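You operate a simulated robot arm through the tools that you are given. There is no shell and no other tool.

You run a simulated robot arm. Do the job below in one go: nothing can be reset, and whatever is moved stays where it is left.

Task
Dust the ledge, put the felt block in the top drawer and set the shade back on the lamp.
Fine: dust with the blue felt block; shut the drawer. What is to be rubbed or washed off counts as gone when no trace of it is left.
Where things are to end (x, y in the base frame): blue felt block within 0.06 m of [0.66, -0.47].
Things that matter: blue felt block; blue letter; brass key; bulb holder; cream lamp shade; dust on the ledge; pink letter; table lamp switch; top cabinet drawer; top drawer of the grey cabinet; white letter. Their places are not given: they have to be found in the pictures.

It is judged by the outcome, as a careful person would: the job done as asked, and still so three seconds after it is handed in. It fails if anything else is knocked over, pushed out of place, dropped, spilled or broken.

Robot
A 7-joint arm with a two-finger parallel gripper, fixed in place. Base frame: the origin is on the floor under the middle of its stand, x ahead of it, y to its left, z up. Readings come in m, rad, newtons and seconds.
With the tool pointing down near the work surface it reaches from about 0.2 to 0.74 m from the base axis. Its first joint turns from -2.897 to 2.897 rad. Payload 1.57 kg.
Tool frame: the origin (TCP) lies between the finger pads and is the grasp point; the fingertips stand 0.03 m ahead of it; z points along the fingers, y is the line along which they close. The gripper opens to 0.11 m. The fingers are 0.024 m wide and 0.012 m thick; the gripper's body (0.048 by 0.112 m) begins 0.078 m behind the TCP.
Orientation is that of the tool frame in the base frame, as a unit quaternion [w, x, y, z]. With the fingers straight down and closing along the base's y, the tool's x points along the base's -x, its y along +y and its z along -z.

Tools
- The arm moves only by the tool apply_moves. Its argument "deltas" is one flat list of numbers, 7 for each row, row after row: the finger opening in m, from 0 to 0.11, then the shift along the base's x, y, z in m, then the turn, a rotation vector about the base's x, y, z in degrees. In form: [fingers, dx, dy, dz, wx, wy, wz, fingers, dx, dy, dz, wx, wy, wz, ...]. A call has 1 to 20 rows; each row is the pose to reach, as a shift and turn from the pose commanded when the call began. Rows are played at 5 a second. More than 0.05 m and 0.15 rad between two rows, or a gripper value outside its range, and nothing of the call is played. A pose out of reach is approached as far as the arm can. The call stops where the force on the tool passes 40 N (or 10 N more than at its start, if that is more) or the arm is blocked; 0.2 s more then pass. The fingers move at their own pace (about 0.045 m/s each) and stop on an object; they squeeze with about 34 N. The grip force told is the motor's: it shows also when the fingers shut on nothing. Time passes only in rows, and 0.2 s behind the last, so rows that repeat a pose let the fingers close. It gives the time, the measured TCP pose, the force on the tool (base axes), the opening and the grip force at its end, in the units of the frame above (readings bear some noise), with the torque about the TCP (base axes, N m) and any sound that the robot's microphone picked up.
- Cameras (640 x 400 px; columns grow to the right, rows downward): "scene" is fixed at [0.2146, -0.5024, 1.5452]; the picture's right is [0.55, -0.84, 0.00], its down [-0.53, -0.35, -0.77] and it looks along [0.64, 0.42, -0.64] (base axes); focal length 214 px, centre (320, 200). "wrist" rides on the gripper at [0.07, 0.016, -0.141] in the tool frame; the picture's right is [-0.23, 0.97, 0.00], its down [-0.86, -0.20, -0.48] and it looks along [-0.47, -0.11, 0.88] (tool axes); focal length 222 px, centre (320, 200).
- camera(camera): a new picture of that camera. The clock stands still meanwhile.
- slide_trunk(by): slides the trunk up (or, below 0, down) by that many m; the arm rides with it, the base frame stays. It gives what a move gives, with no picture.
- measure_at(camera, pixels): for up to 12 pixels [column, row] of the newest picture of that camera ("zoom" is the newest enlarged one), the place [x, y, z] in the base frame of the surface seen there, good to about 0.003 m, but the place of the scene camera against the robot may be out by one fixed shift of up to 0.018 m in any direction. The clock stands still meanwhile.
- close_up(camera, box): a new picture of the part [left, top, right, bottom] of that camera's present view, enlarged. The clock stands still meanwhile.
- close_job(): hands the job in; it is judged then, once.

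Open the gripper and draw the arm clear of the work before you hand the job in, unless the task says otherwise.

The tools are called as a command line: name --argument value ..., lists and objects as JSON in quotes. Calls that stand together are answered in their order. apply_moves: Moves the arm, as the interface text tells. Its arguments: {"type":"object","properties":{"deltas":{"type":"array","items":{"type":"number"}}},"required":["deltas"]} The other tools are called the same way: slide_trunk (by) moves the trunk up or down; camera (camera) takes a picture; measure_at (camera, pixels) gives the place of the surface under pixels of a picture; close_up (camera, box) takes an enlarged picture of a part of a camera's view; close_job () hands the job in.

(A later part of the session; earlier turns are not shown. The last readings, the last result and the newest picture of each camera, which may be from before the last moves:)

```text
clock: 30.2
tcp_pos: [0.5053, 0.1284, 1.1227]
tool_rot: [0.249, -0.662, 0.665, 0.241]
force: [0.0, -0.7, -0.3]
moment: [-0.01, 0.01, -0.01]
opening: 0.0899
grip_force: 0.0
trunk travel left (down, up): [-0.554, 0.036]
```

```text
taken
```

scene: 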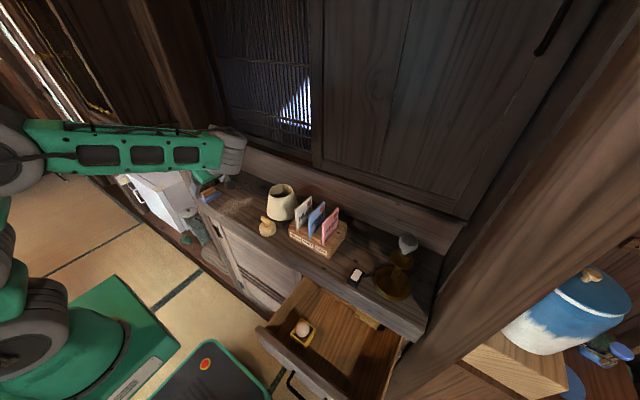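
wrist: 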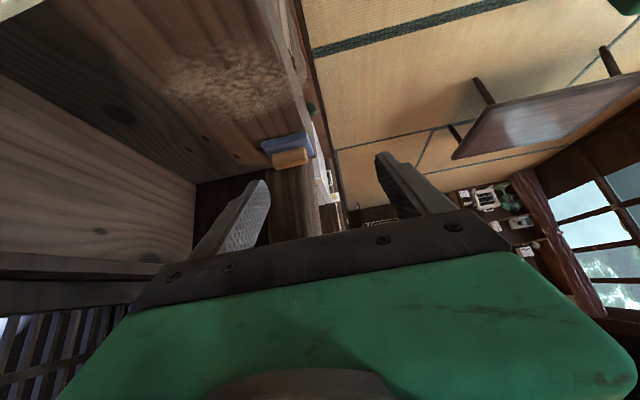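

The block is visible at (290,150) in the wrist view (picture upside down). I zoom and measure its pad and handle.

close_up --camera "wrist" --box '[230, 110, 350, 190]'

close_up --camera "wrist" --box '[130, 20, 330, 170]'

```text
5.00 times, centred on (290, 150) of wrist
```

zoom: 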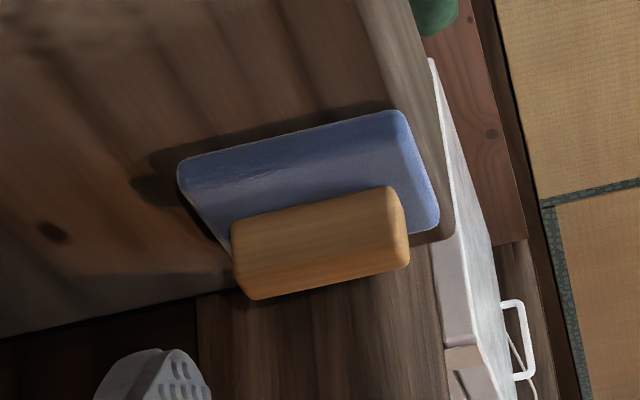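

```text
2.67 times, centred on (230, 95) of wrist
```

zoom: 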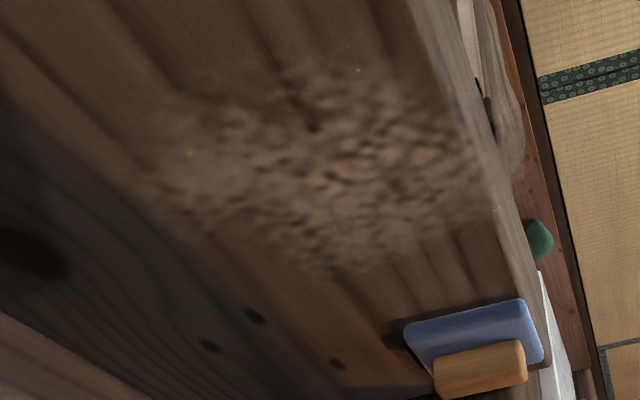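

I measure block corners and dust extents in the newest enlargement.

measure_at --camera "zoom" --pixels '[[438, 362], [518, 344], [442, 392], [522, 378], [480, 372], [410, 328], [522, 303], [538, 352], [470, 330], [412, 345], [505, 325], [435, 345]]'

measure_at --camera "zoom" --pixels '[[120, 70], [190, 100], [350, 75], [430, 60], [490, 190], [450, 230], [330, 265], [230, 230], [150, 190], [100, 140], [270, 60], [300, 170]]'

```text
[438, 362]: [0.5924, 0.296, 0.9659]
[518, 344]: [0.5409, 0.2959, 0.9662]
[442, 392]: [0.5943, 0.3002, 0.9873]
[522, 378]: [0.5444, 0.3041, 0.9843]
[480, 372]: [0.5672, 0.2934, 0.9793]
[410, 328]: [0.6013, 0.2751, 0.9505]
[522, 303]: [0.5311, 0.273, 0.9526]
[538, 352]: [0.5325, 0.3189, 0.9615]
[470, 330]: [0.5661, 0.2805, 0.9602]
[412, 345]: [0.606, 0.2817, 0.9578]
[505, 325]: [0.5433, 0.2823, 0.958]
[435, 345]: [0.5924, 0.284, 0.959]
```

```text
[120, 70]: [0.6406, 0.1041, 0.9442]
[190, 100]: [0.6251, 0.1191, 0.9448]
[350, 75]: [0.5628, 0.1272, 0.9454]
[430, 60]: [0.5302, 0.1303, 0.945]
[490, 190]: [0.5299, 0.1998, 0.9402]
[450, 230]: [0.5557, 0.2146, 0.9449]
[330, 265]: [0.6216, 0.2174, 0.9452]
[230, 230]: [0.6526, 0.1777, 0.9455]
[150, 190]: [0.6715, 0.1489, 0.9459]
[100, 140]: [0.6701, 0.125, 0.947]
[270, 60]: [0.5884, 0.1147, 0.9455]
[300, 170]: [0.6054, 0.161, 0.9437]
```

The handle spans x 0.541–0.594, y 0.295–0.313, z 0.962–0.987; pad x 0.530–0.607, y 0.272–0.325. I move to a stand-off 8 cm back along the tool axis and check.

apply_moves --deltas '[0.09, 0.015, 0.025, -0.01, 0, 0, 0, 0.09, 0.03, 0.05, -0.025, 0, 0, 0, 0.09, 0.045, 0.075, -0.04, 0, 0, 0, 0.09, 0.06, 0.1, -0.055, 0, 0, 0, 0.09, 0.063, 0.114, -0.065, 0, 0, 0, 0.09, 0.063, 0.114, -0.065, 0, 0, 0]'

camera --camera "wrist"

camera --camera "scene"

```text
clock: 31.6
tcp_pos: [0.5703, 0.242, 1.0575]
tool_rot: [0.248, -0.663, 0.665, 0.241]
force: [1.4, -1.0, 0.6]
moment: [0.0, 0.0, -0.03]
opening: 0.0898
grip_force: 0.0
trunk travel left (down, up): [-0.554, 0.036]
```

```text
taken
```

wrist: 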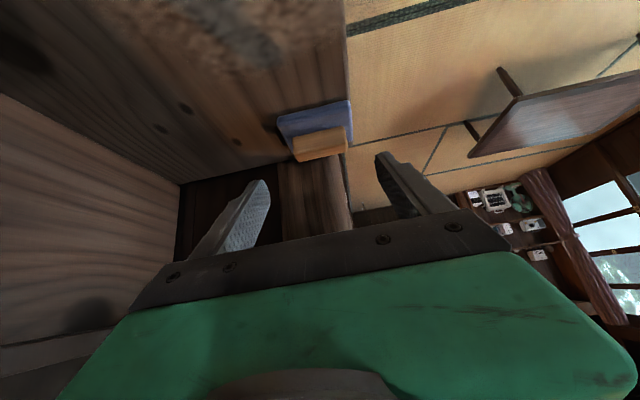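

```text
taken
```

scene: 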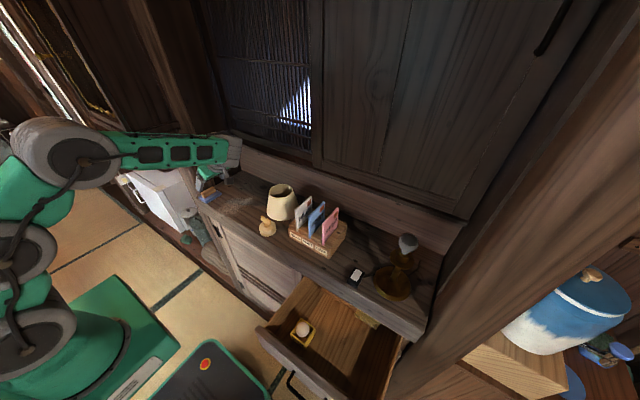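

The block lies between the fingers' line of sight at (318,135). I measure it again from this nearer view.

close_up --camera "wrist" --box '[250, 80, 400, 180]'

```text
4.00 times, centred on (325, 130) of wrist
```

zoom: 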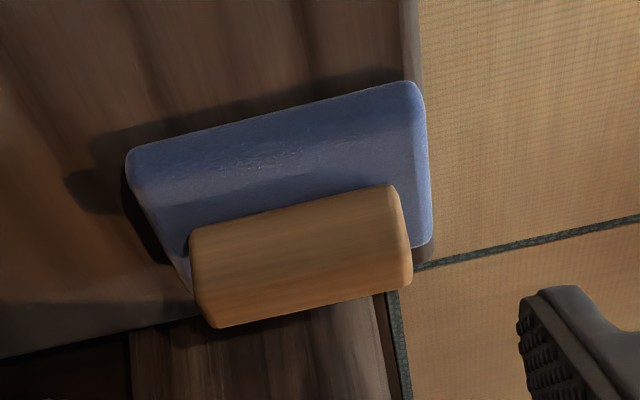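

measure_at --camera "zoom" --pixels '[[195, 240], [393, 195], [203, 310], [405, 275], [300, 225], [215, 322], [300, 285], [132, 165], [408, 95], [425, 235], [160, 215], [280, 190]]'

```text
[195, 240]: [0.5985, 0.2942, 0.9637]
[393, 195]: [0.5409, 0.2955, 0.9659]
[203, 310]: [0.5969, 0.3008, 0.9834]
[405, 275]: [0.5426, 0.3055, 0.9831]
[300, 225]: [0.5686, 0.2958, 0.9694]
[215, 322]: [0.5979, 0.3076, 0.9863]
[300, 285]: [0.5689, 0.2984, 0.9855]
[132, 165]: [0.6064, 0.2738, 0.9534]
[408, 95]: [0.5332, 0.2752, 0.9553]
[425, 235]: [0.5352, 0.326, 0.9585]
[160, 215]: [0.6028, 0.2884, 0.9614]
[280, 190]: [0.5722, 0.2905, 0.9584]
```

The handle centre is about (0.569, 0.304, 0.975). I advance along the tool axis to straddle it and then close the fingers along x.

apply_moves --deltas '[0.085, 0, 0.011, -0.0125, 0, 0, 0, 0.085, 0, 0.022, -0.025, 0, 0, 0, 0.085, -0.001, 0.033, -0.0375, 0, 0, 0, 0.085, -0.001, 0.044, -0.05, 0, 0, 0, 0.085, -0.001, 0.05, -0.057, 0, 0, 0, 0.085, -0.001, 0.054, -0.061, 0, 0, 0, 0.085, -0.001, 0.054, -0.061, 0, 0, 0]'

camera --camera "wrist"

close_up --camera "scene" --box '[150, 120, 290, 240]'

```text
clock: 33.2
tcp_pos: [0.5685, 0.2958, 0.9962]
tool_rot: [0.248, -0.662, 0.665, 0.24]
force: [-0.6, -0.6, -0.4]
moment: [0.03, -0.02, 0.0]
opening: 0.0848
grip_force: 0.1
trunk travel left (down, up): [-0.554, 0.036]
```

```text
taken
```

wrist: 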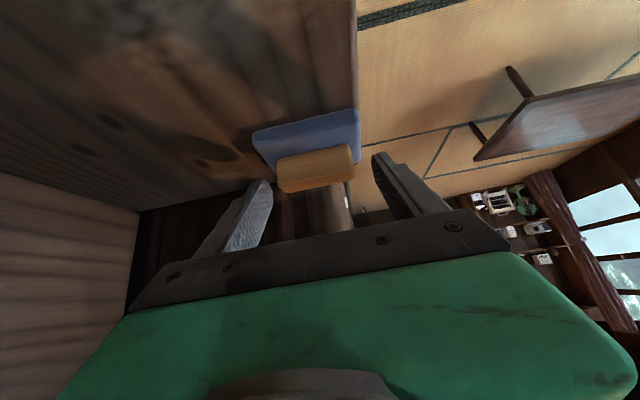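

```text
3.33 times, centred on (220, 180) of scene
```

zoom: 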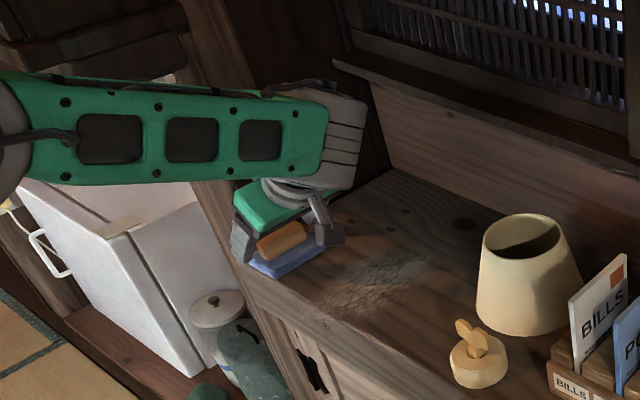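

The fingers straddle the handle but I verify the handle's place against the fingertips before closing.

measure_at --camera "wrist" --pixels '[[279, 165], [350, 148], [283, 188], [352, 172], [318, 180], [316, 160], [262, 182], [381, 156], [255, 133], [357, 110], [330, 187], [300, 190]]'

close_up --camera "wrist" --box '[220, 90, 420, 230]'

```text
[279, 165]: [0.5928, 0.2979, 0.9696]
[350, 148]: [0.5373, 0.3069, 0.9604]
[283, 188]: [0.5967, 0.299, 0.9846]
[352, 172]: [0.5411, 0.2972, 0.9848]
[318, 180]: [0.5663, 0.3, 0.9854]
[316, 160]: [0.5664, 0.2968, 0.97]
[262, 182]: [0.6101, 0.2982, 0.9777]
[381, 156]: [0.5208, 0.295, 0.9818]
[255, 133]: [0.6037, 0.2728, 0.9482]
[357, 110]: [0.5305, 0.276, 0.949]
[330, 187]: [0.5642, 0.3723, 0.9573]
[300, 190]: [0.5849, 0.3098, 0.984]
```

```text
2.86 times, centred on (320, 160) of wrist
```

zoom: 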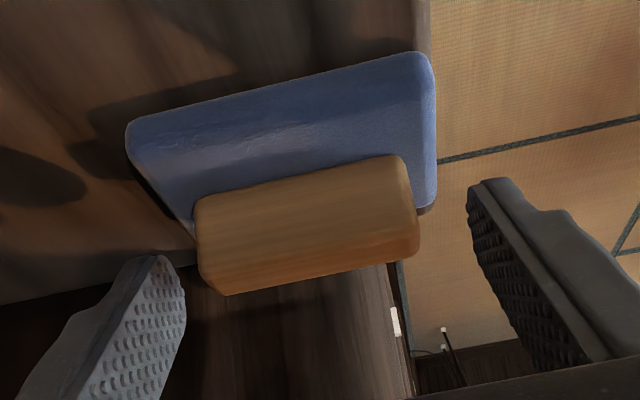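

The fingertips (≈z 0.97) are level with the handle's sides, so I close the fingers on it.

apply_moves --deltas '[0.06, 0, 0, 0, 0, 0, 0, 0.04, 0, 0, 0, 0, 0, 0, 0.03, 0, 0, 0, 0, 0, 0, 0.03, 0, 0, 0, 0, 0, 0, 0.03, 0, 0, 0, 0, 0, 0]'

camera --camera "wrist"

```text
clock: 34.4
tcp_pos: [0.568, 0.2964, 0.9968]
tool_rot: [0.248, -0.662, 0.665, 0.241]
force: [0.4, 0.4, 0.8]
moment: [0.0, 0.03, 0.02]
opening: 0.0588
grip_force: 34.4
trunk travel left (down, up): [-0.554, 0.036]
```

```text
taken
```

wrist: 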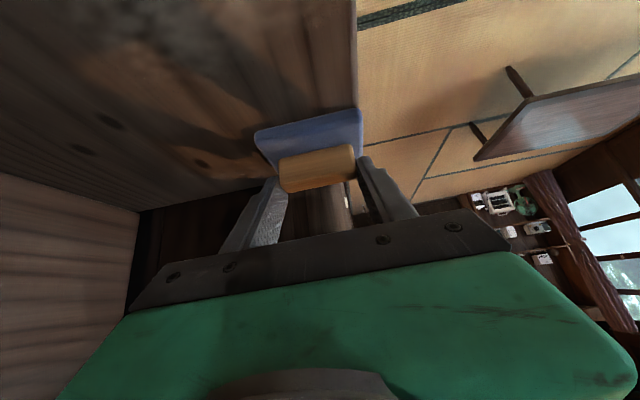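

The block is held (opening 0.0588, grip 34 N). I press down slightly and watch the contact force before stroking.

apply_moves --deltas '[0.03, 0, 0, -0.001, 0, 0, 0, 0.03, 0, 0, -0.002, 0, 0, 0, 0.03, 0, 0, -0.002, 0, 0, 0]'

```text
clock: 35.2
tcp_pos: [0.569, 0.2965, 0.9958]
tool_rot: [0.249, -0.663, 0.664, 0.242]
force: [-1.5, 1.3, 11.0]
moment: [0.01, 0.52, -0.05]
opening: 0.0586
grip_force: 34.0
trunk travel left (down, up): [-0.554, 0.036]
```

About 11 N of pressing force at 2 mm: good. I stroke the front strip along -y to about y=0.13 and look at the dust.

apply_moves --deltas '[0.03, 0, -0.015, 0, 0, 0, 0, 0.03, 0, -0.03, 0, 0, 0, 0, 0.03, 0, -0.045, 0, 0, 0, 0, 0.03, 0, -0.06, 0, 0, 0, 0, 0.03, 0, -0.075, 0, 0, 0, 0, 0.03, 0, -0.09, 0, 0, 0, 0, 0.03, 0, -0.105, 0, 0, 0, 0, 0.03, 0, -0.12, 0, 0, 0, 0, 0.03, 0, -0.135, 0, 0, 0, 0, 0.03, 0, -0.15, 0, 0, 0, 0, 0.03, 0, -0.165, 0, 0, 0, 0]'

close_up --camera "scene" --box '[150, 120, 310, 240]'

camera --camera "wrist"

```text
clock: 37.6
tcp_pos: [0.5668, 0.1335, 0.9959]
tool_rot: [0.249, -0.663, 0.664, 0.24]
force: [0.0, 9.9, 25.5]
moment: [0.51, 0.31, -0.01]
opening: 0.0588
grip_force: 34.2
trunk travel left (down, up): [-0.554, 0.036]
```

```text
3.33 times, centred on (230, 180) of scene
```

zoom: 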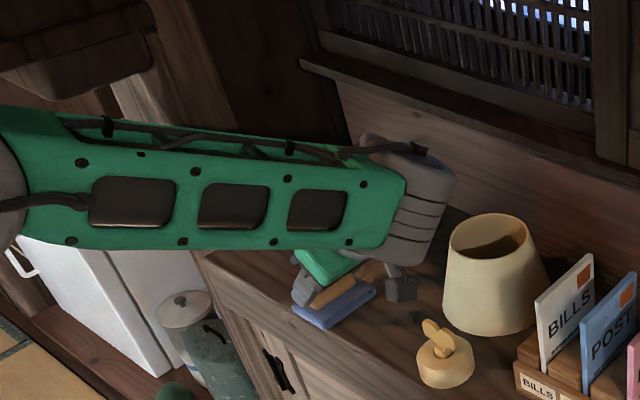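

```text
taken
```

wrist: 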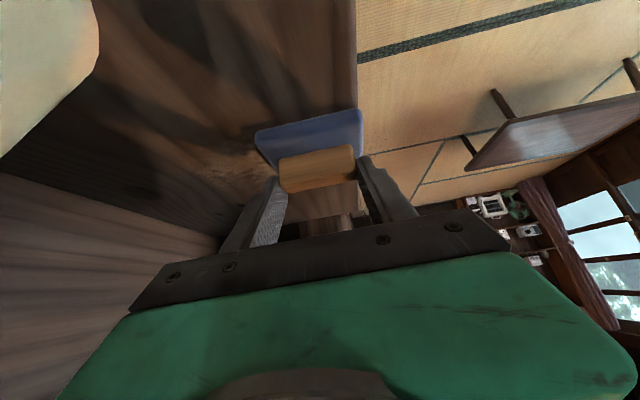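

The front strip looks cleared; some dust remains further back (wrist ~(215,160)). I lift the block, and yaw the tool -90° so it leans toward the robot, away from the shade.

apply_moves --deltas '[0.03, 0, 0, 0.015, 0, 0, 0, 0.03, 0, 0.01, 0.04, 0, 0, 0, 0.03, 0, 0.02, 0.06, 0, 0, -7, 0.03, -0.005, 0.03, 0.07, 0, 0, -14, 0.03, -0.01, 0.03, 0.07, 0, 0, -21, 0.03, -0.01, 0.03, 0.07, 0, 0, -28, 0.03, -0.01, 0.03, 0.07, 0, 0, -35, 0.03, -0.01, 0.03, 0.07, 0, 0, -42, 0.03, -0.01, 0.03, 0.07, 0, 0, -49, 0.03, -0.01, 0.03, 0.07, 0, 0, -56, 0.03, -0.01, 0.03, 0.07, 0, 0, -63, 0.03, -0.01, 0.03, 0.07, 0, 0, -70, 0.03, -0.01, 0.03, 0.07, 0, 0, -77, 0.03, -0.01, 0.03, 0.07, 0, 0, -84, 0.03, -0.01, 0.03, 0.07, 0, 0, -90, 0.03, -0.01, 0.03, 0.07, 0, 0, -90]'

camera --camera "wrist"

close_up --camera "scene" --box '[150, 120, 310, 240]'

```text
clock: 41.0
tcp_pos: [0.5579, 0.1623, 1.0655]
tool_rot: [0.346, 0.001, 0.938, -0.004]
force: [-0.7, 0.1, -0.3]
moment: [-0.02, 0.03, 0.01]
opening: 0.0589
grip_force: 34.0
trunk travel left (down, up): [-0.554, 0.036]
```

```text
taken
```

wrist: 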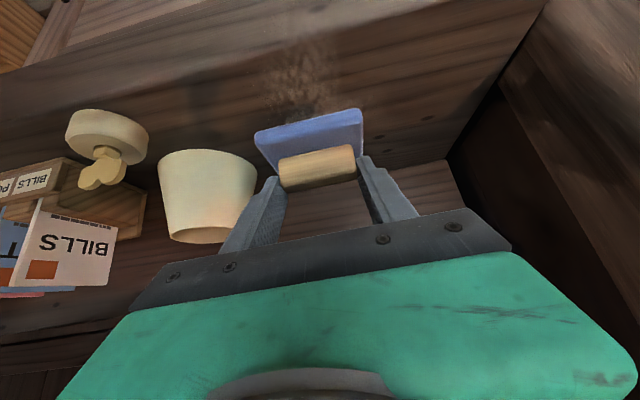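

```text
3.33 times, centred on (230, 180) of scene
```

zoom: 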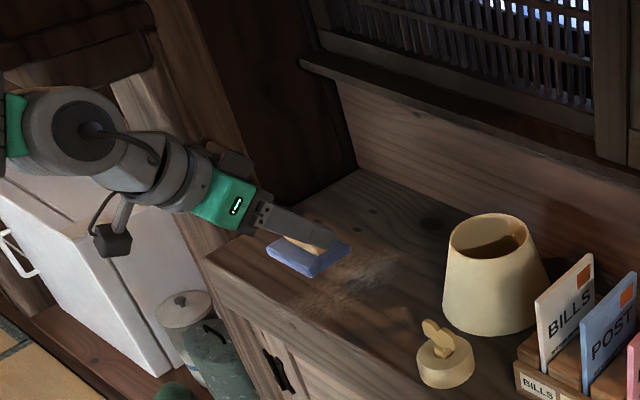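

I zoom on the remaining dust around (300,80) in the wrist view to see which part was cleaned.

close_up --camera "wrist" --box '[200, 20, 460, 180]'

close_up --camera "scene" --box '[200, 170, 280, 220]'

```text
2.46 times, centred on (330, 100) of wrist
```

zoom: 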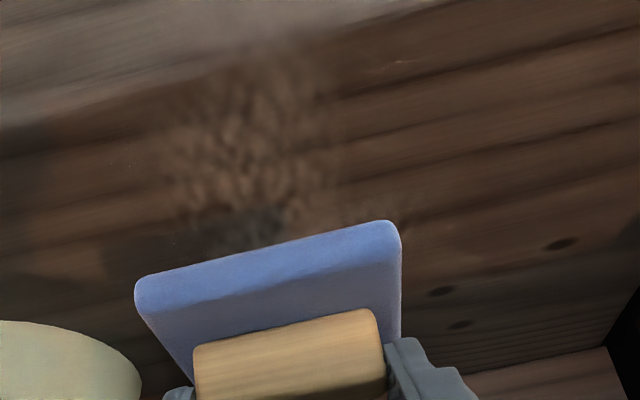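

```text
8.00 times, centred on (240, 195) of scene
```

zoom: 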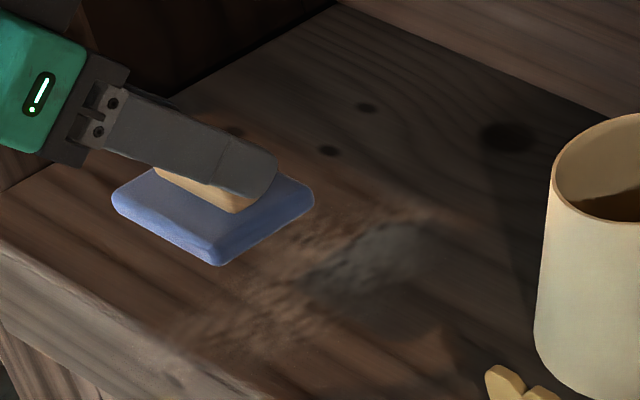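

The dust is fainter but still there around x 0.53–0.68, y 0.10–0.22. I lower the block back to the ledge at y≈0.19 and stroke along x, out and back, with light pressure.

apply_moves --deltas '[0.03, -0.005, 0.015, -0.025, 0, 0, 0, 0.03, -0.01, 0.028, -0.05, 0, 0, 0, 0.03, -0.013, 0.028, -0.063, 0, 0, 0, 0.03, -0.013, 0.028, -0.0695, 0, 0, 0, 0.03, 0.007, 0.028, -0.0695, 0, 0, 0, 0.03, 0.027, 0.028, -0.0695, 0, 0, 0, 0.03, 0.047, 0.028, -0.0695, 0, 0, 0, 0.03, 0.067, 0.028, -0.0695, 0, 0, 0, 0.03, 0.087, 0.028, -0.0695, 0, 0, 0, 0.03, 0.107, 0.028, -0.0695, 0, 0, 0]'

```text
clock: 43.2
tcp_pos: [0.6633, 0.1909, 0.9967]
tool_rot: [0.346, 0.001, 0.938, -0.004]
force: [-0.4, 1.1, 6.8]
moment: [0.17, -0.01, -0.02]
opening: 0.0588
grip_force: 34.4
trunk travel left (down, up): [-0.554, 0.036]
```

Contact force is about 7 N. I press a hair more and zigzag along x at y≈0.19, 0.16 and 0.13.

apply_moves --deltas '[0.03, -0.024, 0, -0.001, 0, 0, 0, 0.03, -0.048, 0, -0.001, 0, 0, 0, 0.03, -0.072, 0, -0.001, 0, 0, 0, 0.03, -0.096, 0, -0.001, 0, 0, 0, 0.03, -0.12, 0, -0.001, 0, 0, 0, 0.03, -0.12, -0.03, -0.001, 0, 0, 0, 0.03, -0.096, -0.03, -0.001, 0, 0, 0, 0.03, -0.072, -0.03, -0.001, 0, 0, 0, 0.03, -0.048, -0.03, -0.001, 0, 0, 0, 0.03, -0.024, -0.03, -0.001, 0, 0, 0, 0.03, 0, -0.03, -0.001, 0, 0, 0, 0.03, 0, -0.06, -0.001, 0, 0, 0, 0.03, -0.024, -0.06, -0.001, 0, 0, 0, 0.03, -0.048, -0.06, -0.001, 0, 0, 0, 0.03, -0.072, -0.06, -0.001, 0, 0, 0, 0.03, -0.096, -0.06, -0.001, 0, 0, 0, 0.03, -0.12, -0.06, -0.001, 0, 0, 0]'

camera --camera "wrist"

close_up --camera "scene" --box '[180, 160, 300, 235]'

```text
clock: 46.8
tcp_pos: [0.545, 0.1308, 0.9946]
tool_rot: [0.347, 0.001, 0.938, -0.004]
force: [3.4, -0.9, 21.7]
moment: [0.05, -0.23, 0.0]
opening: 0.059
grip_force: 33.8
trunk travel left (down, up): [-0.554, 0.036]
```

```text
taken
```

wrist: 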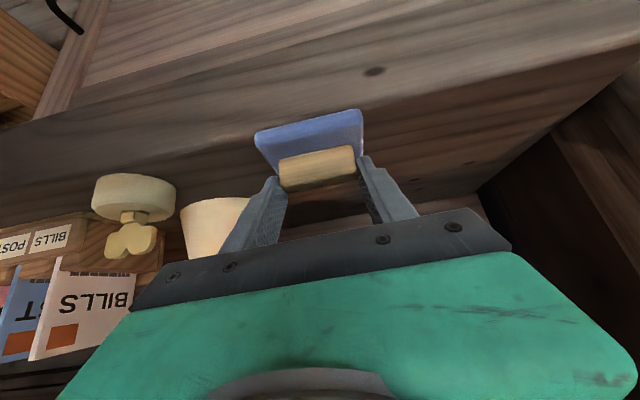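

```text
5.33 times, centred on (240, 198) of scene
```

zoom: 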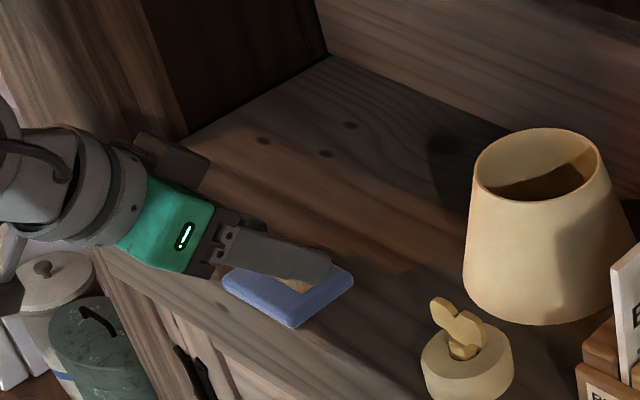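

The dust looks gone in this view. I lift the block and move it aside a little to inspect the ledge closely.

apply_moves --deltas '[0.03, 0, 0, 0.03, 0, 0, 0, 0.03, -0.02, 0, 0.07, 0, 0, 0, 0.03, -0.06, 0, 0.1, 0, 0, 0, 0.03, -0.1, -0.02, 0.12, 0, 0, 0, 0.03, -0.13, -0.04, 0.13, 0, 0, 0, 0.03, -0.13, -0.04, 0.13, 0, 0, 0]'

camera --camera "wrist"

close_up --camera "scene" --box '[190, 165, 290, 230]'

```text
clock: 48.2
tcp_pos: [0.4163, 0.0894, 1.1268]
tool_rot: [0.344, 0.001, 0.939, -0.004]
force: [0.2, 1.0, -0.3]
moment: [0.0, -0.01, 0.0]
opening: 0.0588
grip_force: 34.1
trunk travel left (down, up): [-0.554, 0.036]
```

```text
taken
```

wrist: 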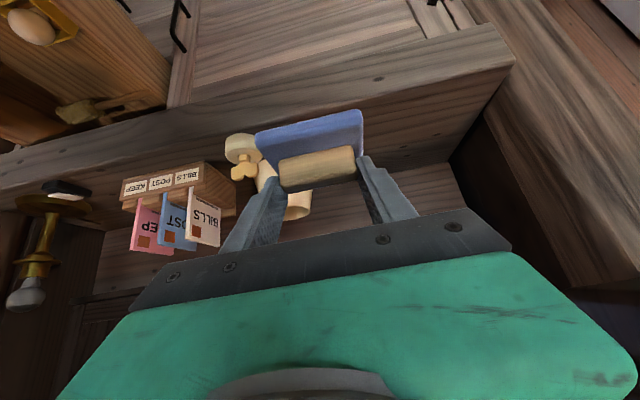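

```text
6.15 times, centred on (240, 198) of scene
```

zoom: 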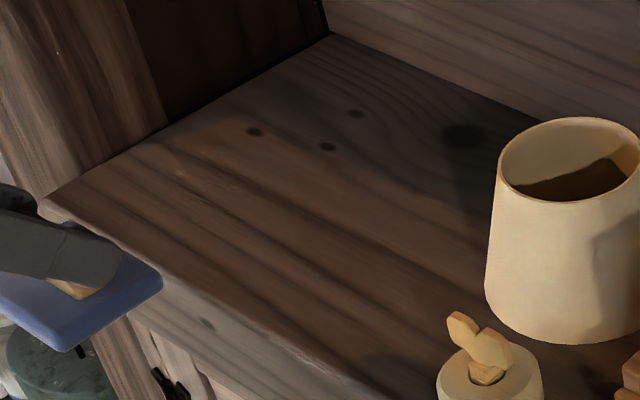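

It looks clean; I zoom further in both cameras to detect faint traces.

close_up --camera "wrist" --box '[320, 60, 520, 190]'

close_up --camera "scene" --box '[205, 185, 265, 225]'

```text
3.08 times, centred on (420, 125) of wrist
```

zoom: 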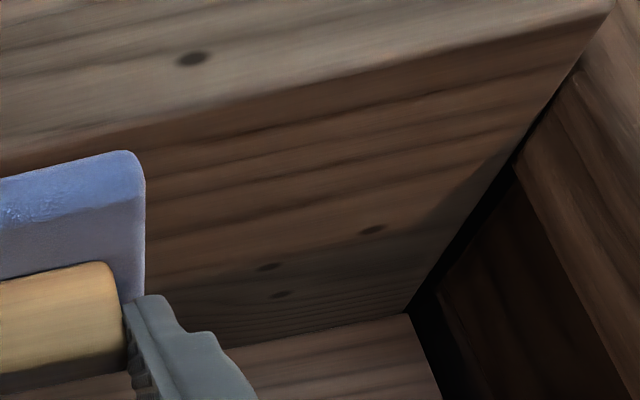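

```text
10.00 times, centred on (235, 205) of scene
```

zoom: 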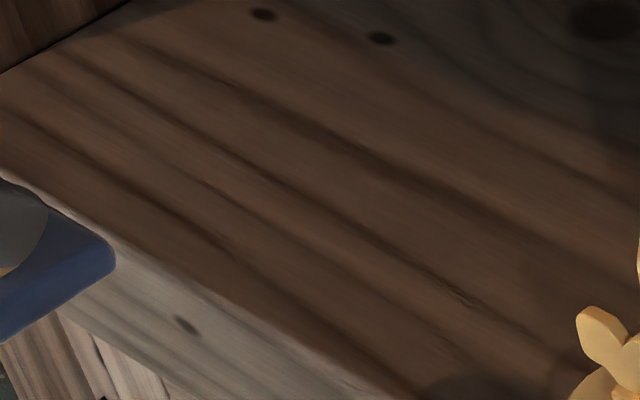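

A faint spot may remain near scene (250,214). I enlarge that spot and measure it.

measure_at --camera "zoom" --pixels '[[455, 295], [430, 290], [470, 310]]'

close_up --camera "scene" --box '[238, 204, 268, 224]'

```text
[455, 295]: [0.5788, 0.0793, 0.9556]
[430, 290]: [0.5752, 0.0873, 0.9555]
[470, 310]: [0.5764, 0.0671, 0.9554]
```

```text
16.00 times, centred on (253, 214) of scene
```

zoom: 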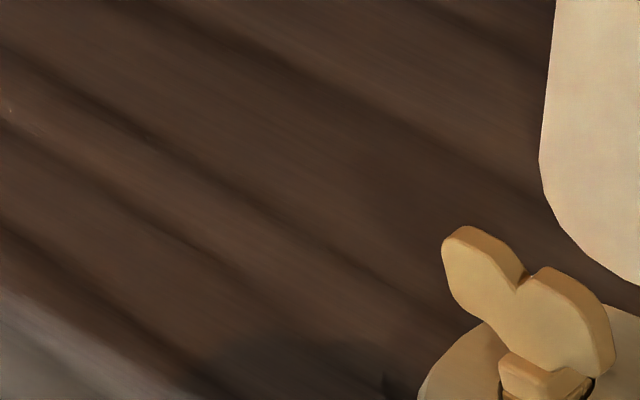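

That is just wood grain; the ledge looks clean. For safety I run one more overlapping pass over the whole former dust area with the felt.

apply_moves --deltas '[0.03, 0.03, 0.03, -0.01, 0, 0, 0, 0.03, 0.06, 0.06, -0.03, 0, 0, 0, 0.03, 0.09, 0.09, -0.05, 0, 0, 0, 0.03, 0.115, 0.11, -0.08, 0, 0, 0, 0.03, 0.129, 0.116, -0.11, 0, 0, 0, 0.03, 0.129, 0.116, -0.125, 0, 0, 0, 0.03, 0.129, 0.116, -0.13, 0, 0, 0, 0.03, 0.153, 0.116, -0.13, 0, 0, 0, 0.03, 0.177, 0.116, -0.13, 0, 0, 0, 0.03, 0.201, 0.116, -0.13, 0, 0, 0, 0.03, 0.225, 0.116, -0.13, 0, 0, 0, 0.03, 0.249, 0.116, -0.13, 0, 0, 0, 0.03, 0.249, 0.086, -0.13, 0, 0, 0, 0.03, 0.225, 0.086, -0.13, 0, 0, 0, 0.03, 0.201, 0.086, -0.13, 0, 0, 0, 0.03, 0.177, 0.086, -0.13, 0, 0, 0, 0.03, 0.153, 0.086, -0.13, 0, 0, 0, 0.03, 0.129, 0.086, -0.13, 0, 0, 0, 0.03, 0.129, 0.056, -0.13, 0, 0, 0, 0.03, 0.153, 0.056, -0.13, 0, 0, 0]'

```text
clock: 52.4
tcp_pos: [0.5662, 0.1421, 0.9951]
tool_rot: [0.346, 0.003, 0.938, -0.005]
force: [-2.4, 1.0, 15.5]
moment: [0.25, -0.07, -0.16]
opening: 0.0588
grip_force: 34.0
trunk travel left (down, up): [-0.554, 0.036]
```

Contact is steady at about 15 N. I finish the pass at y≈0.14 and 0.12 and come to rest at about x=0.585.

apply_moves --deltas '[0.03, 0.024, 0, 0, 0, 0, 0, 0.03, 0.048, 0, 0, 0, 0, 0, 0.03, 0.072, 0, 0, 0, 0, 0, 0.03, 0.097, 0, 0, 0, 0, 0, 0.03, 0.097, -0.022, 0, 0, 0, 0, 0.03, 0.072, -0.022, 0, 0, 0, 0, 0.03, 0.048, -0.022, 0, 0, 0, 0, 0.03, 0.024, -0.022, 0, 0, 0, 0, 0.03, 0, -0.022, 0, 0, 0, 0, 0.03, -0.02, -0.022, 0, 0, 0, 0, 0.03, 0, -0.01, 0, 0, 0, 0, 0.03, 0.015, 0, 0.001, 0, 0, 0, 0.03, 0.015, 0, 0.001, 0, 0, 0]'

camera --camera "wrist"

```text
clock: 55.2
tcp_pos: [0.5818, 0.1447, 0.9966]
tool_rot: [0.344, 0.001, 0.939, -0.005]
force: [-1.5, -1.0, 3.3]
moment: [0.07, -0.09, -0.03]
opening: 0.0589
grip_force: 34.0
trunk travel left (down, up): [-0.554, 0.036]
```

```text
taken
```

wrist: 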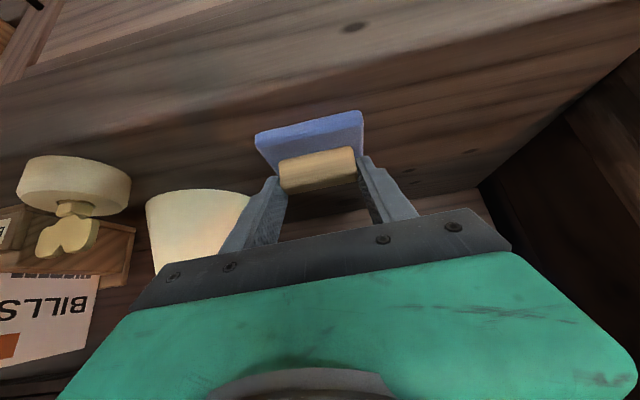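

The block rests flat on the clean ledge. I release it, back off along the tool axis and turn the tool upright above the handle to regrip it vertically.

apply_moves --deltas '[0.085, 0, 0, 0, 0, 0, 0, 0.085, 0, 0, 0, 0, 0, 0, 0.085, 0, 0, 0, 0, 0, 0, 0.085, -0.013, 0, 0.015, 0, 0, 0, 0.085, -0.026, 0, 0.031, 0, 0, 0, 0.085, -0.039, 0, 0.046, 0, 0, 0, 0.085, -0.04, 0, 0.065, 0, 0, 0, 0.085, -0.035, 0, 0.08, 0, 8, 0, 0.085, -0.025, 0, 0.08, 0, 16, 0, 0.085, -0.015, 0, 0.08, 0, 24, 0, 0.085, -0.005, 0, 0.08, 0, 32, 0, 0.085, 0.005, 0, 0.08, 0, 40, 0, 0.085, 0.005, 0, 0.08, 0, 40, 0]'

camera --camera "wrist"

camera --camera "scene"

```text
clock: 58.0
tcp_pos: [0.5892, 0.145, 1.0761]
tool_rot: [0.002, 0.0, 1.0, -0.005]
force: [-0.3, 0.1, -1.0]
moment: [-0.01, 0.02, 0.0]
opening: 0.085
grip_force: 0.1
trunk travel left (down, up): [-0.554, 0.036]
```

```text
taken
```

wrist: 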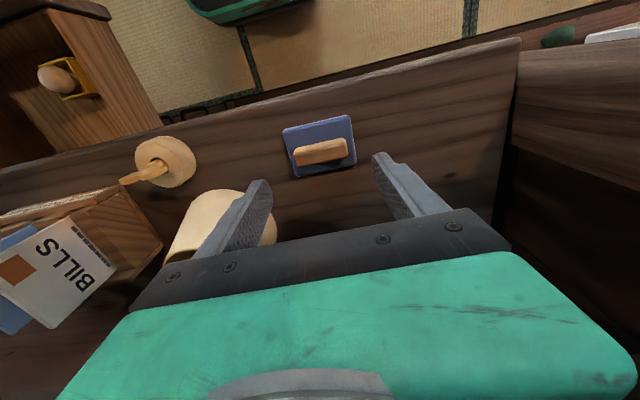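

```text
taken
```

scene: 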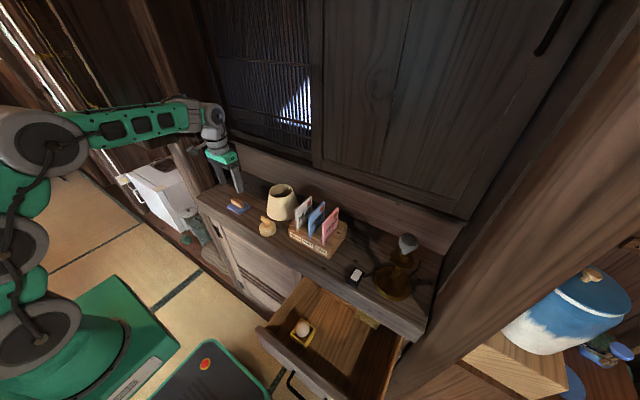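

The block sits at (320,145) in the wrist view. I measure its handle to line up the vertical grip.

close_up --camera "wrist" --box '[260, 100, 380, 190]'

measure_at --camera "wrist" --pixels '[[297, 160], [346, 148], [320, 157], [295, 149], [344, 139], [320, 145], [286, 132], [350, 117], [296, 173], [355, 160], [320, 152], [322, 161]]'

```text
4.44 times, centred on (320, 145) of wrist
```

zoom: 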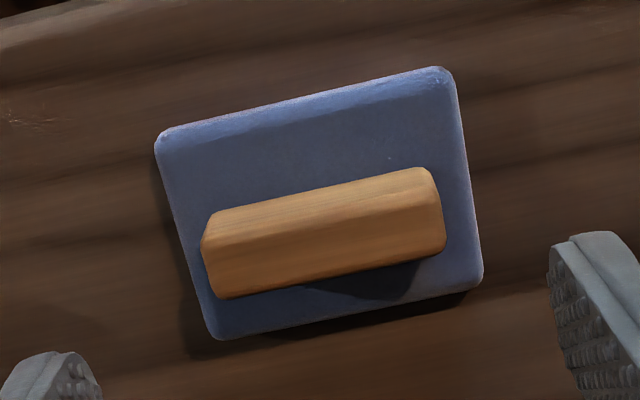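

```text
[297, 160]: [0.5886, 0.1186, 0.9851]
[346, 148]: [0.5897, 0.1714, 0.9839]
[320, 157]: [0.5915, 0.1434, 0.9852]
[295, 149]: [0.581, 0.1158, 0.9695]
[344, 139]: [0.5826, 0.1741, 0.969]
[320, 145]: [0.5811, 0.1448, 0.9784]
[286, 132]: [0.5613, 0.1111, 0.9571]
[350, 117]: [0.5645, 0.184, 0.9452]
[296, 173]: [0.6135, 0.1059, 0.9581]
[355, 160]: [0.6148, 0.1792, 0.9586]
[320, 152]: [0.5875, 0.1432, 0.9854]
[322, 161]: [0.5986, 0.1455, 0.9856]
```

The handle is centred at (0.5905, 0.145). I also notice a light speckle at the zoom's upper left, near wrist (265,126); I enlarge and measure that in case dust remains.

measure_at --camera "wrist" --pixels '[[265, 126], [270, 128], [262, 122]]'

close_up --camera "wrist" --box '[230, 100, 290, 140]'

close_up --camera "wrist" --box '[240, 80, 500, 240]'

```text
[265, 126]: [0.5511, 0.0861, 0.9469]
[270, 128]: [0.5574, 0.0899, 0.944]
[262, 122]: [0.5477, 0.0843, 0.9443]
```

```text
10.00 times, centred on (260, 120) of wrist
```

zoom: 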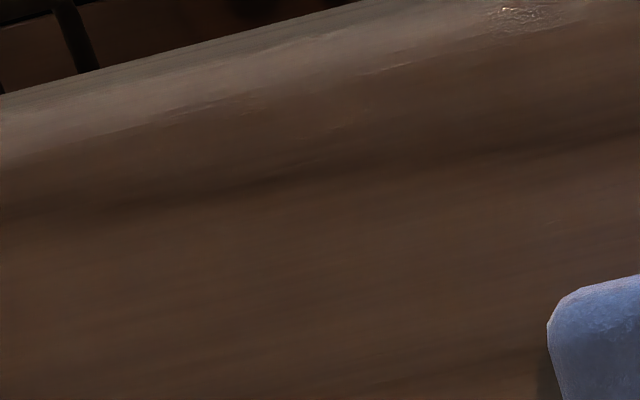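

```text
2.46 times, centred on (370, 160) of wrist
```

zoom: 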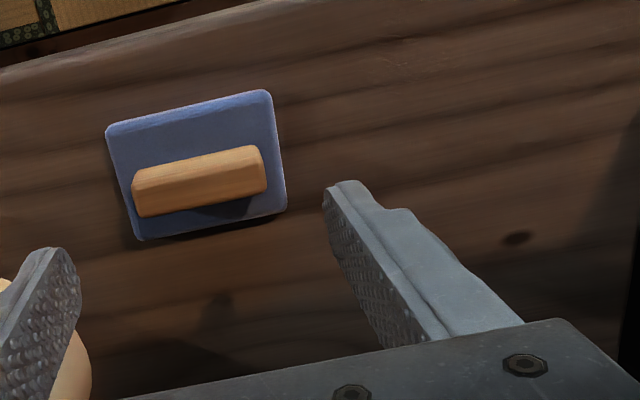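

Those speckles shift between pictures and look like rendering artifacts; I check the one at wrist (282,101) once more, along with the front edge.

close_up --camera "wrist" --box '[260, 60, 440, 140]'

close_up --camera "scene" --box '[195, 170, 285, 230]'

```text
3.56 times, centred on (350, 100) of wrist
```

zoom: 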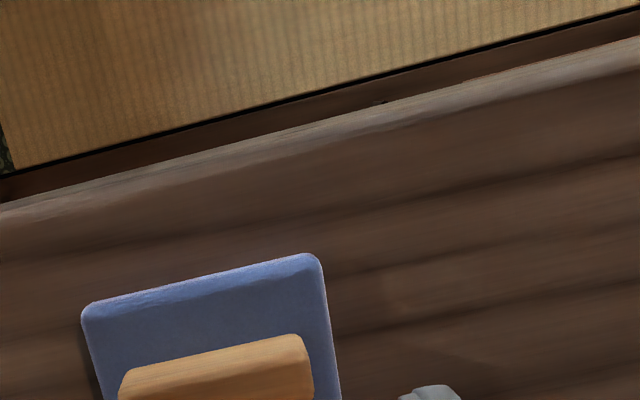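

```text
6.67 times, centred on (240, 200) of scene
```

zoom: 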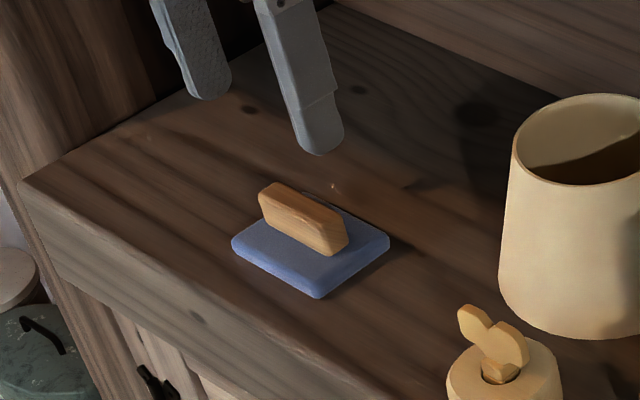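

The ledge is clean. Now I descend vertically over the handle and grip it by its ends, then lift.

apply_moves --deltas '[0.085, 0.001, 0, -0.02, 0, 0, 0, 0.085, 0.0015, 0, -0.04, 0, 0, 0, 0.085, 0.0015, 0, -0.06, 0, 0, 0, 0.085, 0.0015, 0, -0.072, 0, 0, 0, 0.085, 0.0015, 0, -0.079, 0, 0, 0, 0.085, 0.0015, 0, -0.079, 0, 0, 0, 0.05, 0.0015, 0, -0.079, 0, 0, 0, 0.03, 0.0015, 0, -0.079, 0, 0, 0, 0.03, 0.0015, 0, -0.079, 0, 0, 0, 0.03, 0.0015, 0, -0.079, 0, 0, 0]'

```text
clock: 60.2
tcp_pos: [0.5887, 0.1459, 0.9966]
tool_rot: [0.004, 0.0, 1.0, -0.005]
force: [0.1, -0.2, 0.0]
moment: [-0.01, 0.01, 0.02]
opening: 0.0593
grip_force: 34.1
trunk travel left (down, up): [-0.554, 0.036]
```

The handle is gripped vertically (0.0593). I lift, draw back clear of the ledge and carry the block across to above the open drawer.

apply_moves --deltas '[0.03, 0, 0, 0.03, 0, 0, 0, 0.03, -0.03, 0, 0.06, 0, 0, 0, 0.03, -0.06, -0.01, 0.09, 0, 0, 0, 0.03, -0.1, -0.03, 0.11, 0, 0, 0, 0.03, -0.14, -0.06, 0.11, 0, 0, 0, 0.03, -0.166, -0.1, 0.11, 0, 0, 0, 0.03, -0.166, -0.145, 0.11, 0, 0, 0, 0.03, -0.166, -0.19, 0.11, 0, 0, 0, 0.03, -0.166, -0.235, 0.11, 0, 0, 0, 0.03, -0.166, -0.28, 0.11, 0, 0, 0, 0.03, -0.166, -0.325, 0.11, 0, 0, 0, 0.03, -0.166, -0.37, 0.11, 0, 0, 0, 0.03, -0.166, -0.415, 0.11, 0, 0, 0, 0.03, -0.166, -0.46, 0.11, 0, 0, 0, 0.03, -0.166, -0.505, 0.11, 0, 0, 0, 0.03, -0.166, -0.55, 0.11, 0, 0, 0, 0.03, -0.166, -0.595, 0.11, 0, 0, 0, 0.03, -0.166, -0.616, 0.11, 0, 0, 0, 0.03, -0.166, -0.616, 0.11, 0, 0, 0]'

camera --camera "wrist"

camera --camera "scene"

```text
clock: 64.2
tcp_pos: [0.4236, -0.4725, 1.108]
tool_rot: [0.003, 0.0, 1.0, -0.005]
force: [0.3, 0.3, 0.2]
moment: [0.01, 0.0, -0.01]
opening: 0.059
grip_force: 34.3
trunk travel left (down, up): [-0.554, 0.036]
```

```text
taken
```

wrist: 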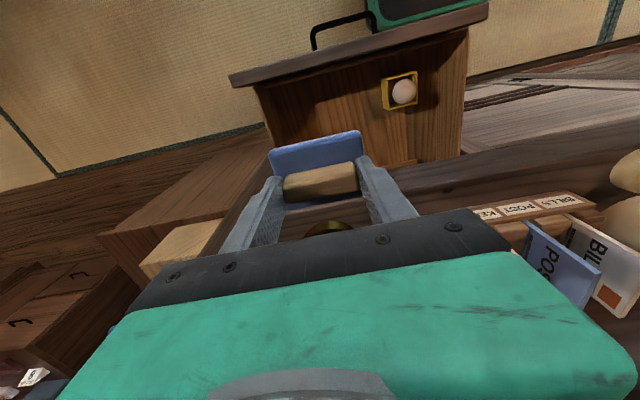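

```text
taken
```

scene: 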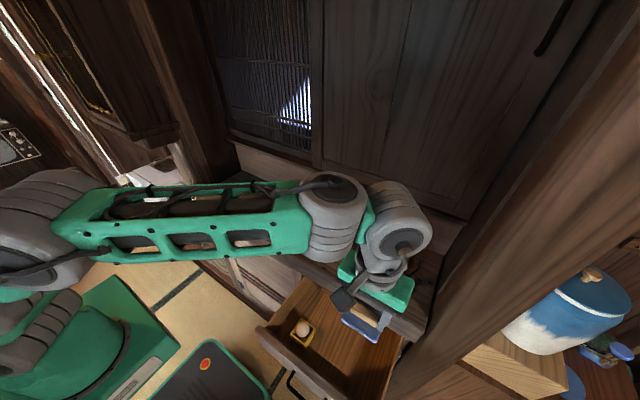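

The block hangs above the drawer. I measure the drawer's floor, front and sides with the wrist camera.

measure_at --camera "wrist" --pixels '[[240, 80], [480, 15], [290, 85], [330, 110], [440, 130], [262, 90], [300, 120], [400, 150], [404, 92], [384, 104], [455, 80], [270, 130]]'

close_up --camera "wrist" --box '[200, 0, 520, 200]'

```text
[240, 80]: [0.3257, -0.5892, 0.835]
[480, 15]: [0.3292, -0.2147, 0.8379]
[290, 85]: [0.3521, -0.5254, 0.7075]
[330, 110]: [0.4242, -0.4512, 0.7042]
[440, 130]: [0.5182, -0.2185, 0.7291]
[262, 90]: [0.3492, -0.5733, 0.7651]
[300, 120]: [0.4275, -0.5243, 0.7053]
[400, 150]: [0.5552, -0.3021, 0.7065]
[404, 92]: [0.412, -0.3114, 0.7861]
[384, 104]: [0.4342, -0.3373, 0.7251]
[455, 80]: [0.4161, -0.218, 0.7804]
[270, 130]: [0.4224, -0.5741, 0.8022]
```

```text
2.00 times, centred on (360, 100) of wrist
```

zoom: 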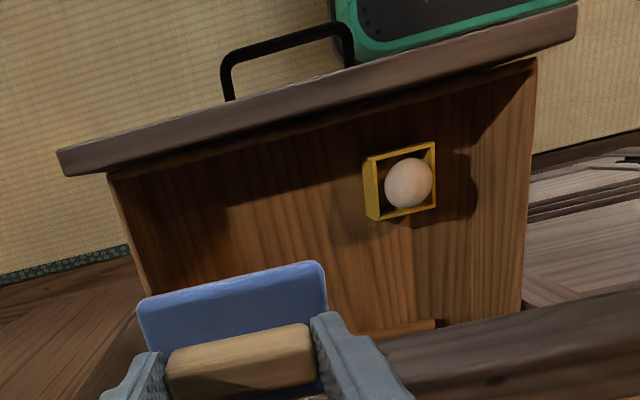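

The drawer floor is at z≈0.705 and the spot is clear. I lower the block straight down to just above the floor.

apply_moves --deltas '[0.03, 0, 0, -0.04, 0, 0, 0, 0.03, 0, 0, -0.08, 0, 0, 0, 0.03, 0, 0, -0.12, 0, 0, 0, 0.03, 0, 0, -0.16, 0, 0, 0, 0.03, 0, 0, -0.2, 0, 0, 0, 0.03, 0, 0, -0.24, 0, 0, 0, 0.03, 0, 0, -0.28, 0, 0, 0, 0.03, 0, 0, -0.31, 0, 0, 0, 0.03, 0, 0, -0.33, 0, 0, 0, 0.03, 0, 0, -0.342, 0, 0, 0, 0.03, 0, 0, -0.349, 0, 0, 0, 0.03, 0, 0, -0.349, 0, 0, 0]'

camera --camera "wrist"

close_up --camera "scene" --box '[240, 230, 460, 390]'

```text
clock: 66.8
tcp_pos: [0.4243, -0.4706, 0.7583]
tool_rot: [0.003, 0.001, 1.0, -0.005]
force: [-1.0, -0.1, -0.7]
moment: [0.0, 0.0, 0.01]
opening: 0.0589
grip_force: 34.3
trunk travel left (down, up): [-0.554, 0.036]
```

```text
taken
```

wrist: 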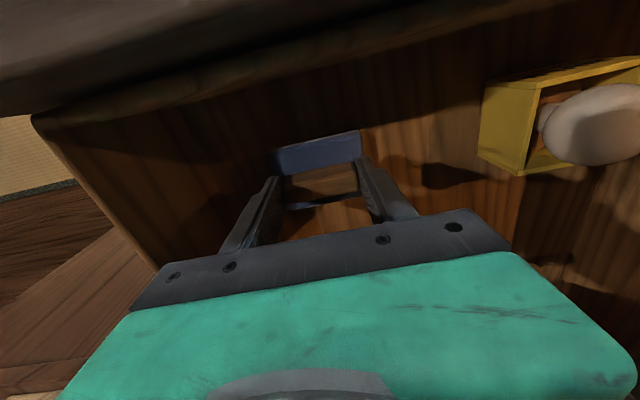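

```text
2.50 times, centred on (350, 310) of scene
```

zoom: 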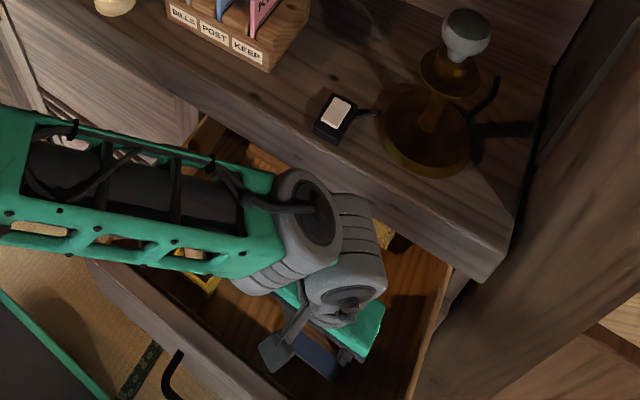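

No contact yet and the spot is right. I ease down until the block touches the floor.

apply_moves --deltas '[0.03, 0, 0, -0.0015, 0, 0, 0, 0.03, 0, 0, -0.003, 0, 0, 0, 0.03, 0, 0, -0.003, 0, 0, 0]'

```text
clock: 67.6
tcp_pos: [0.4237, -0.4709, 0.7562]
tool_rot: [0.004, 0.0, 1.0, -0.006]
force: [-1.2, 1.0, 4.4]
moment: [0.23, 0.06, 0.02]
opening: 0.0592
grip_force: 34.0
trunk travel left (down, up): [-0.554, 0.036]
```

The block touches the floor (4.4 N). I open the fingers and rise straight up out of the drawer.

apply_moves --deltas '[0.07, 0, 0, 0, 0, 0, 0, 0.085, 0, 0, 0, 0, 0, 0, 0.085, 0, 0, 0, 0, 0, 0, 0.085, 0, 0, 0.02, 0, 0, 0, 0.085, 0, 0, 0.05, 0, 0, 0, 0.085, 0, 0, 0.09, 0, 0, 0, 0.085, 0, 0, 0.13, 0, 0, 0, 0.085, 0, 0, 0.17, 0, 0, 0, 0.085, 0, 0, 0.21, 0, 0, 0, 0.085, -0.02, 0, 0.25, 0, 0, 0, 0.085, -0.04, 0, 0.28, 0, 0, 0, 0.085, -0.04, 0, 0.28, 0, 0, 0]'

camera --camera "wrist"

measure_at --camera "wrist" --pixels '[[320, 130], [310, 120], [340, 110], [300, 145], [350, 140], [330, 120]]'

```text
clock: 70.2
tcp_pos: [0.3829, -0.4721, 1.0354]
tool_rot: [0.004, 0.0, 1.0, -0.005]
force: [-0.9, 0.5, 0.4]
moment: [0.03, 0.0, 0.02]
opening: 0.0851
grip_force: 0.0
trunk travel left (down, up): [-0.554, 0.036]
```

```text
taken
```

wrist: 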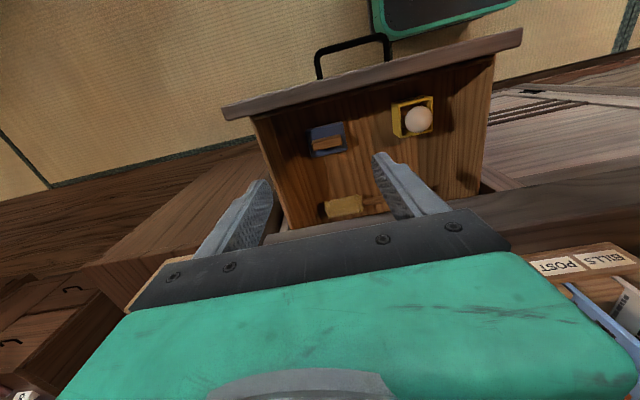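

```text
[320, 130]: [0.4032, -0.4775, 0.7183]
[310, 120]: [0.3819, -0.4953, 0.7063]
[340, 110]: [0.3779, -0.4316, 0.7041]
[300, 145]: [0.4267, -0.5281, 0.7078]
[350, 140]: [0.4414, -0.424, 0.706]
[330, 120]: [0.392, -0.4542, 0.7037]
```

The block lies flat at about (0.424,-0.472) in the drawer, i.e. (0.661,-0.472) when shut. I turn the tool back to the 45° pose used on the handle and go to its stand-off to push the drawer closed.

apply_moves --deltas '[0.04, -0.0119, 0.0051, -0.0054, 2.513, -2.513, -6.067, 0.04, -0.0237, 0.0103, -0.0107, 5.026, -5.026, -12.134, 0.04, -0.0356, 0.0154, -0.0161, 7.539, -7.539, -18.201, 0.04, -0.0474, 0.0206, -0.0214, 10.05, -10.05, -24.27, 0.04, -0.0593, 0.0257, -0.0268, 12.56, -12.56, -30.34, 0.04, -0.0711, 0.0309, -0.0321, 15.08, -15.08, -36.4, 0.04, -0.083, 0.036, -0.0375, 17.59, -17.59, -42.47, 0.04, -0.0949, 0.0411, -0.0429, 20.1, -20.1, -48.54, 0.04, -0.1067, 0.0463, -0.0482, 22.62, -22.62, -54.6, 0.04, -0.1186, 0.0514, -0.0536, 25.13, -25.13, -60.67, 0.04, -0.1304, 0.0566, -0.0589, 27.64, -27.64, -66.74, 0.04, -0.1423, 0.0617, -0.0643, 30.15, -30.15, -72.81, 0.04, -0.1541, 0.0669, -0.0696, 32.67, -32.67, -78.87, 0.04, -0.166, 0.072, -0.075, 35.18, -35.18, -84.94, 0.04, -0.166, 0.072, -0.075, 35.18, -35.18, -84.94]'

camera --camera "wrist"

```text
clock: 73.4
tcp_pos: [0.2181, -0.3973, 0.9596]
tool_rot: [0.27, 0.656, 0.653, 0.266]
force: [-0.5, 0.1, -0.7]
moment: [-0.04, -0.04, 0.02]
opening: 0.0398
grip_force: 0.1
trunk travel left (down, up): [-0.554, 0.036]
```

```text
taken
```

wrist: 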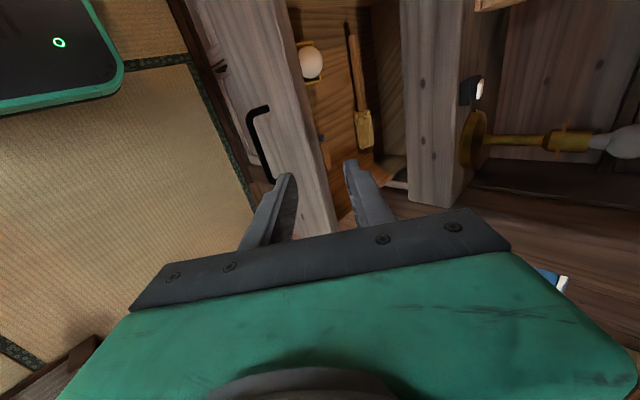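

The pose is reached; the handle shows at (255,135). I measure the bar's current place.

measure_at --camera "wrist" --pixels '[[250, 125], [256, 145], [263, 165], [268, 178], [285, 110], [265, 108]]'

```text
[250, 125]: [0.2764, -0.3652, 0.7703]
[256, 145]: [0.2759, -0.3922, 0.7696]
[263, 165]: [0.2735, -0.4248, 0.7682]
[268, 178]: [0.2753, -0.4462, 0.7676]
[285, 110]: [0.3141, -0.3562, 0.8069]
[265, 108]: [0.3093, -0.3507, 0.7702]
```

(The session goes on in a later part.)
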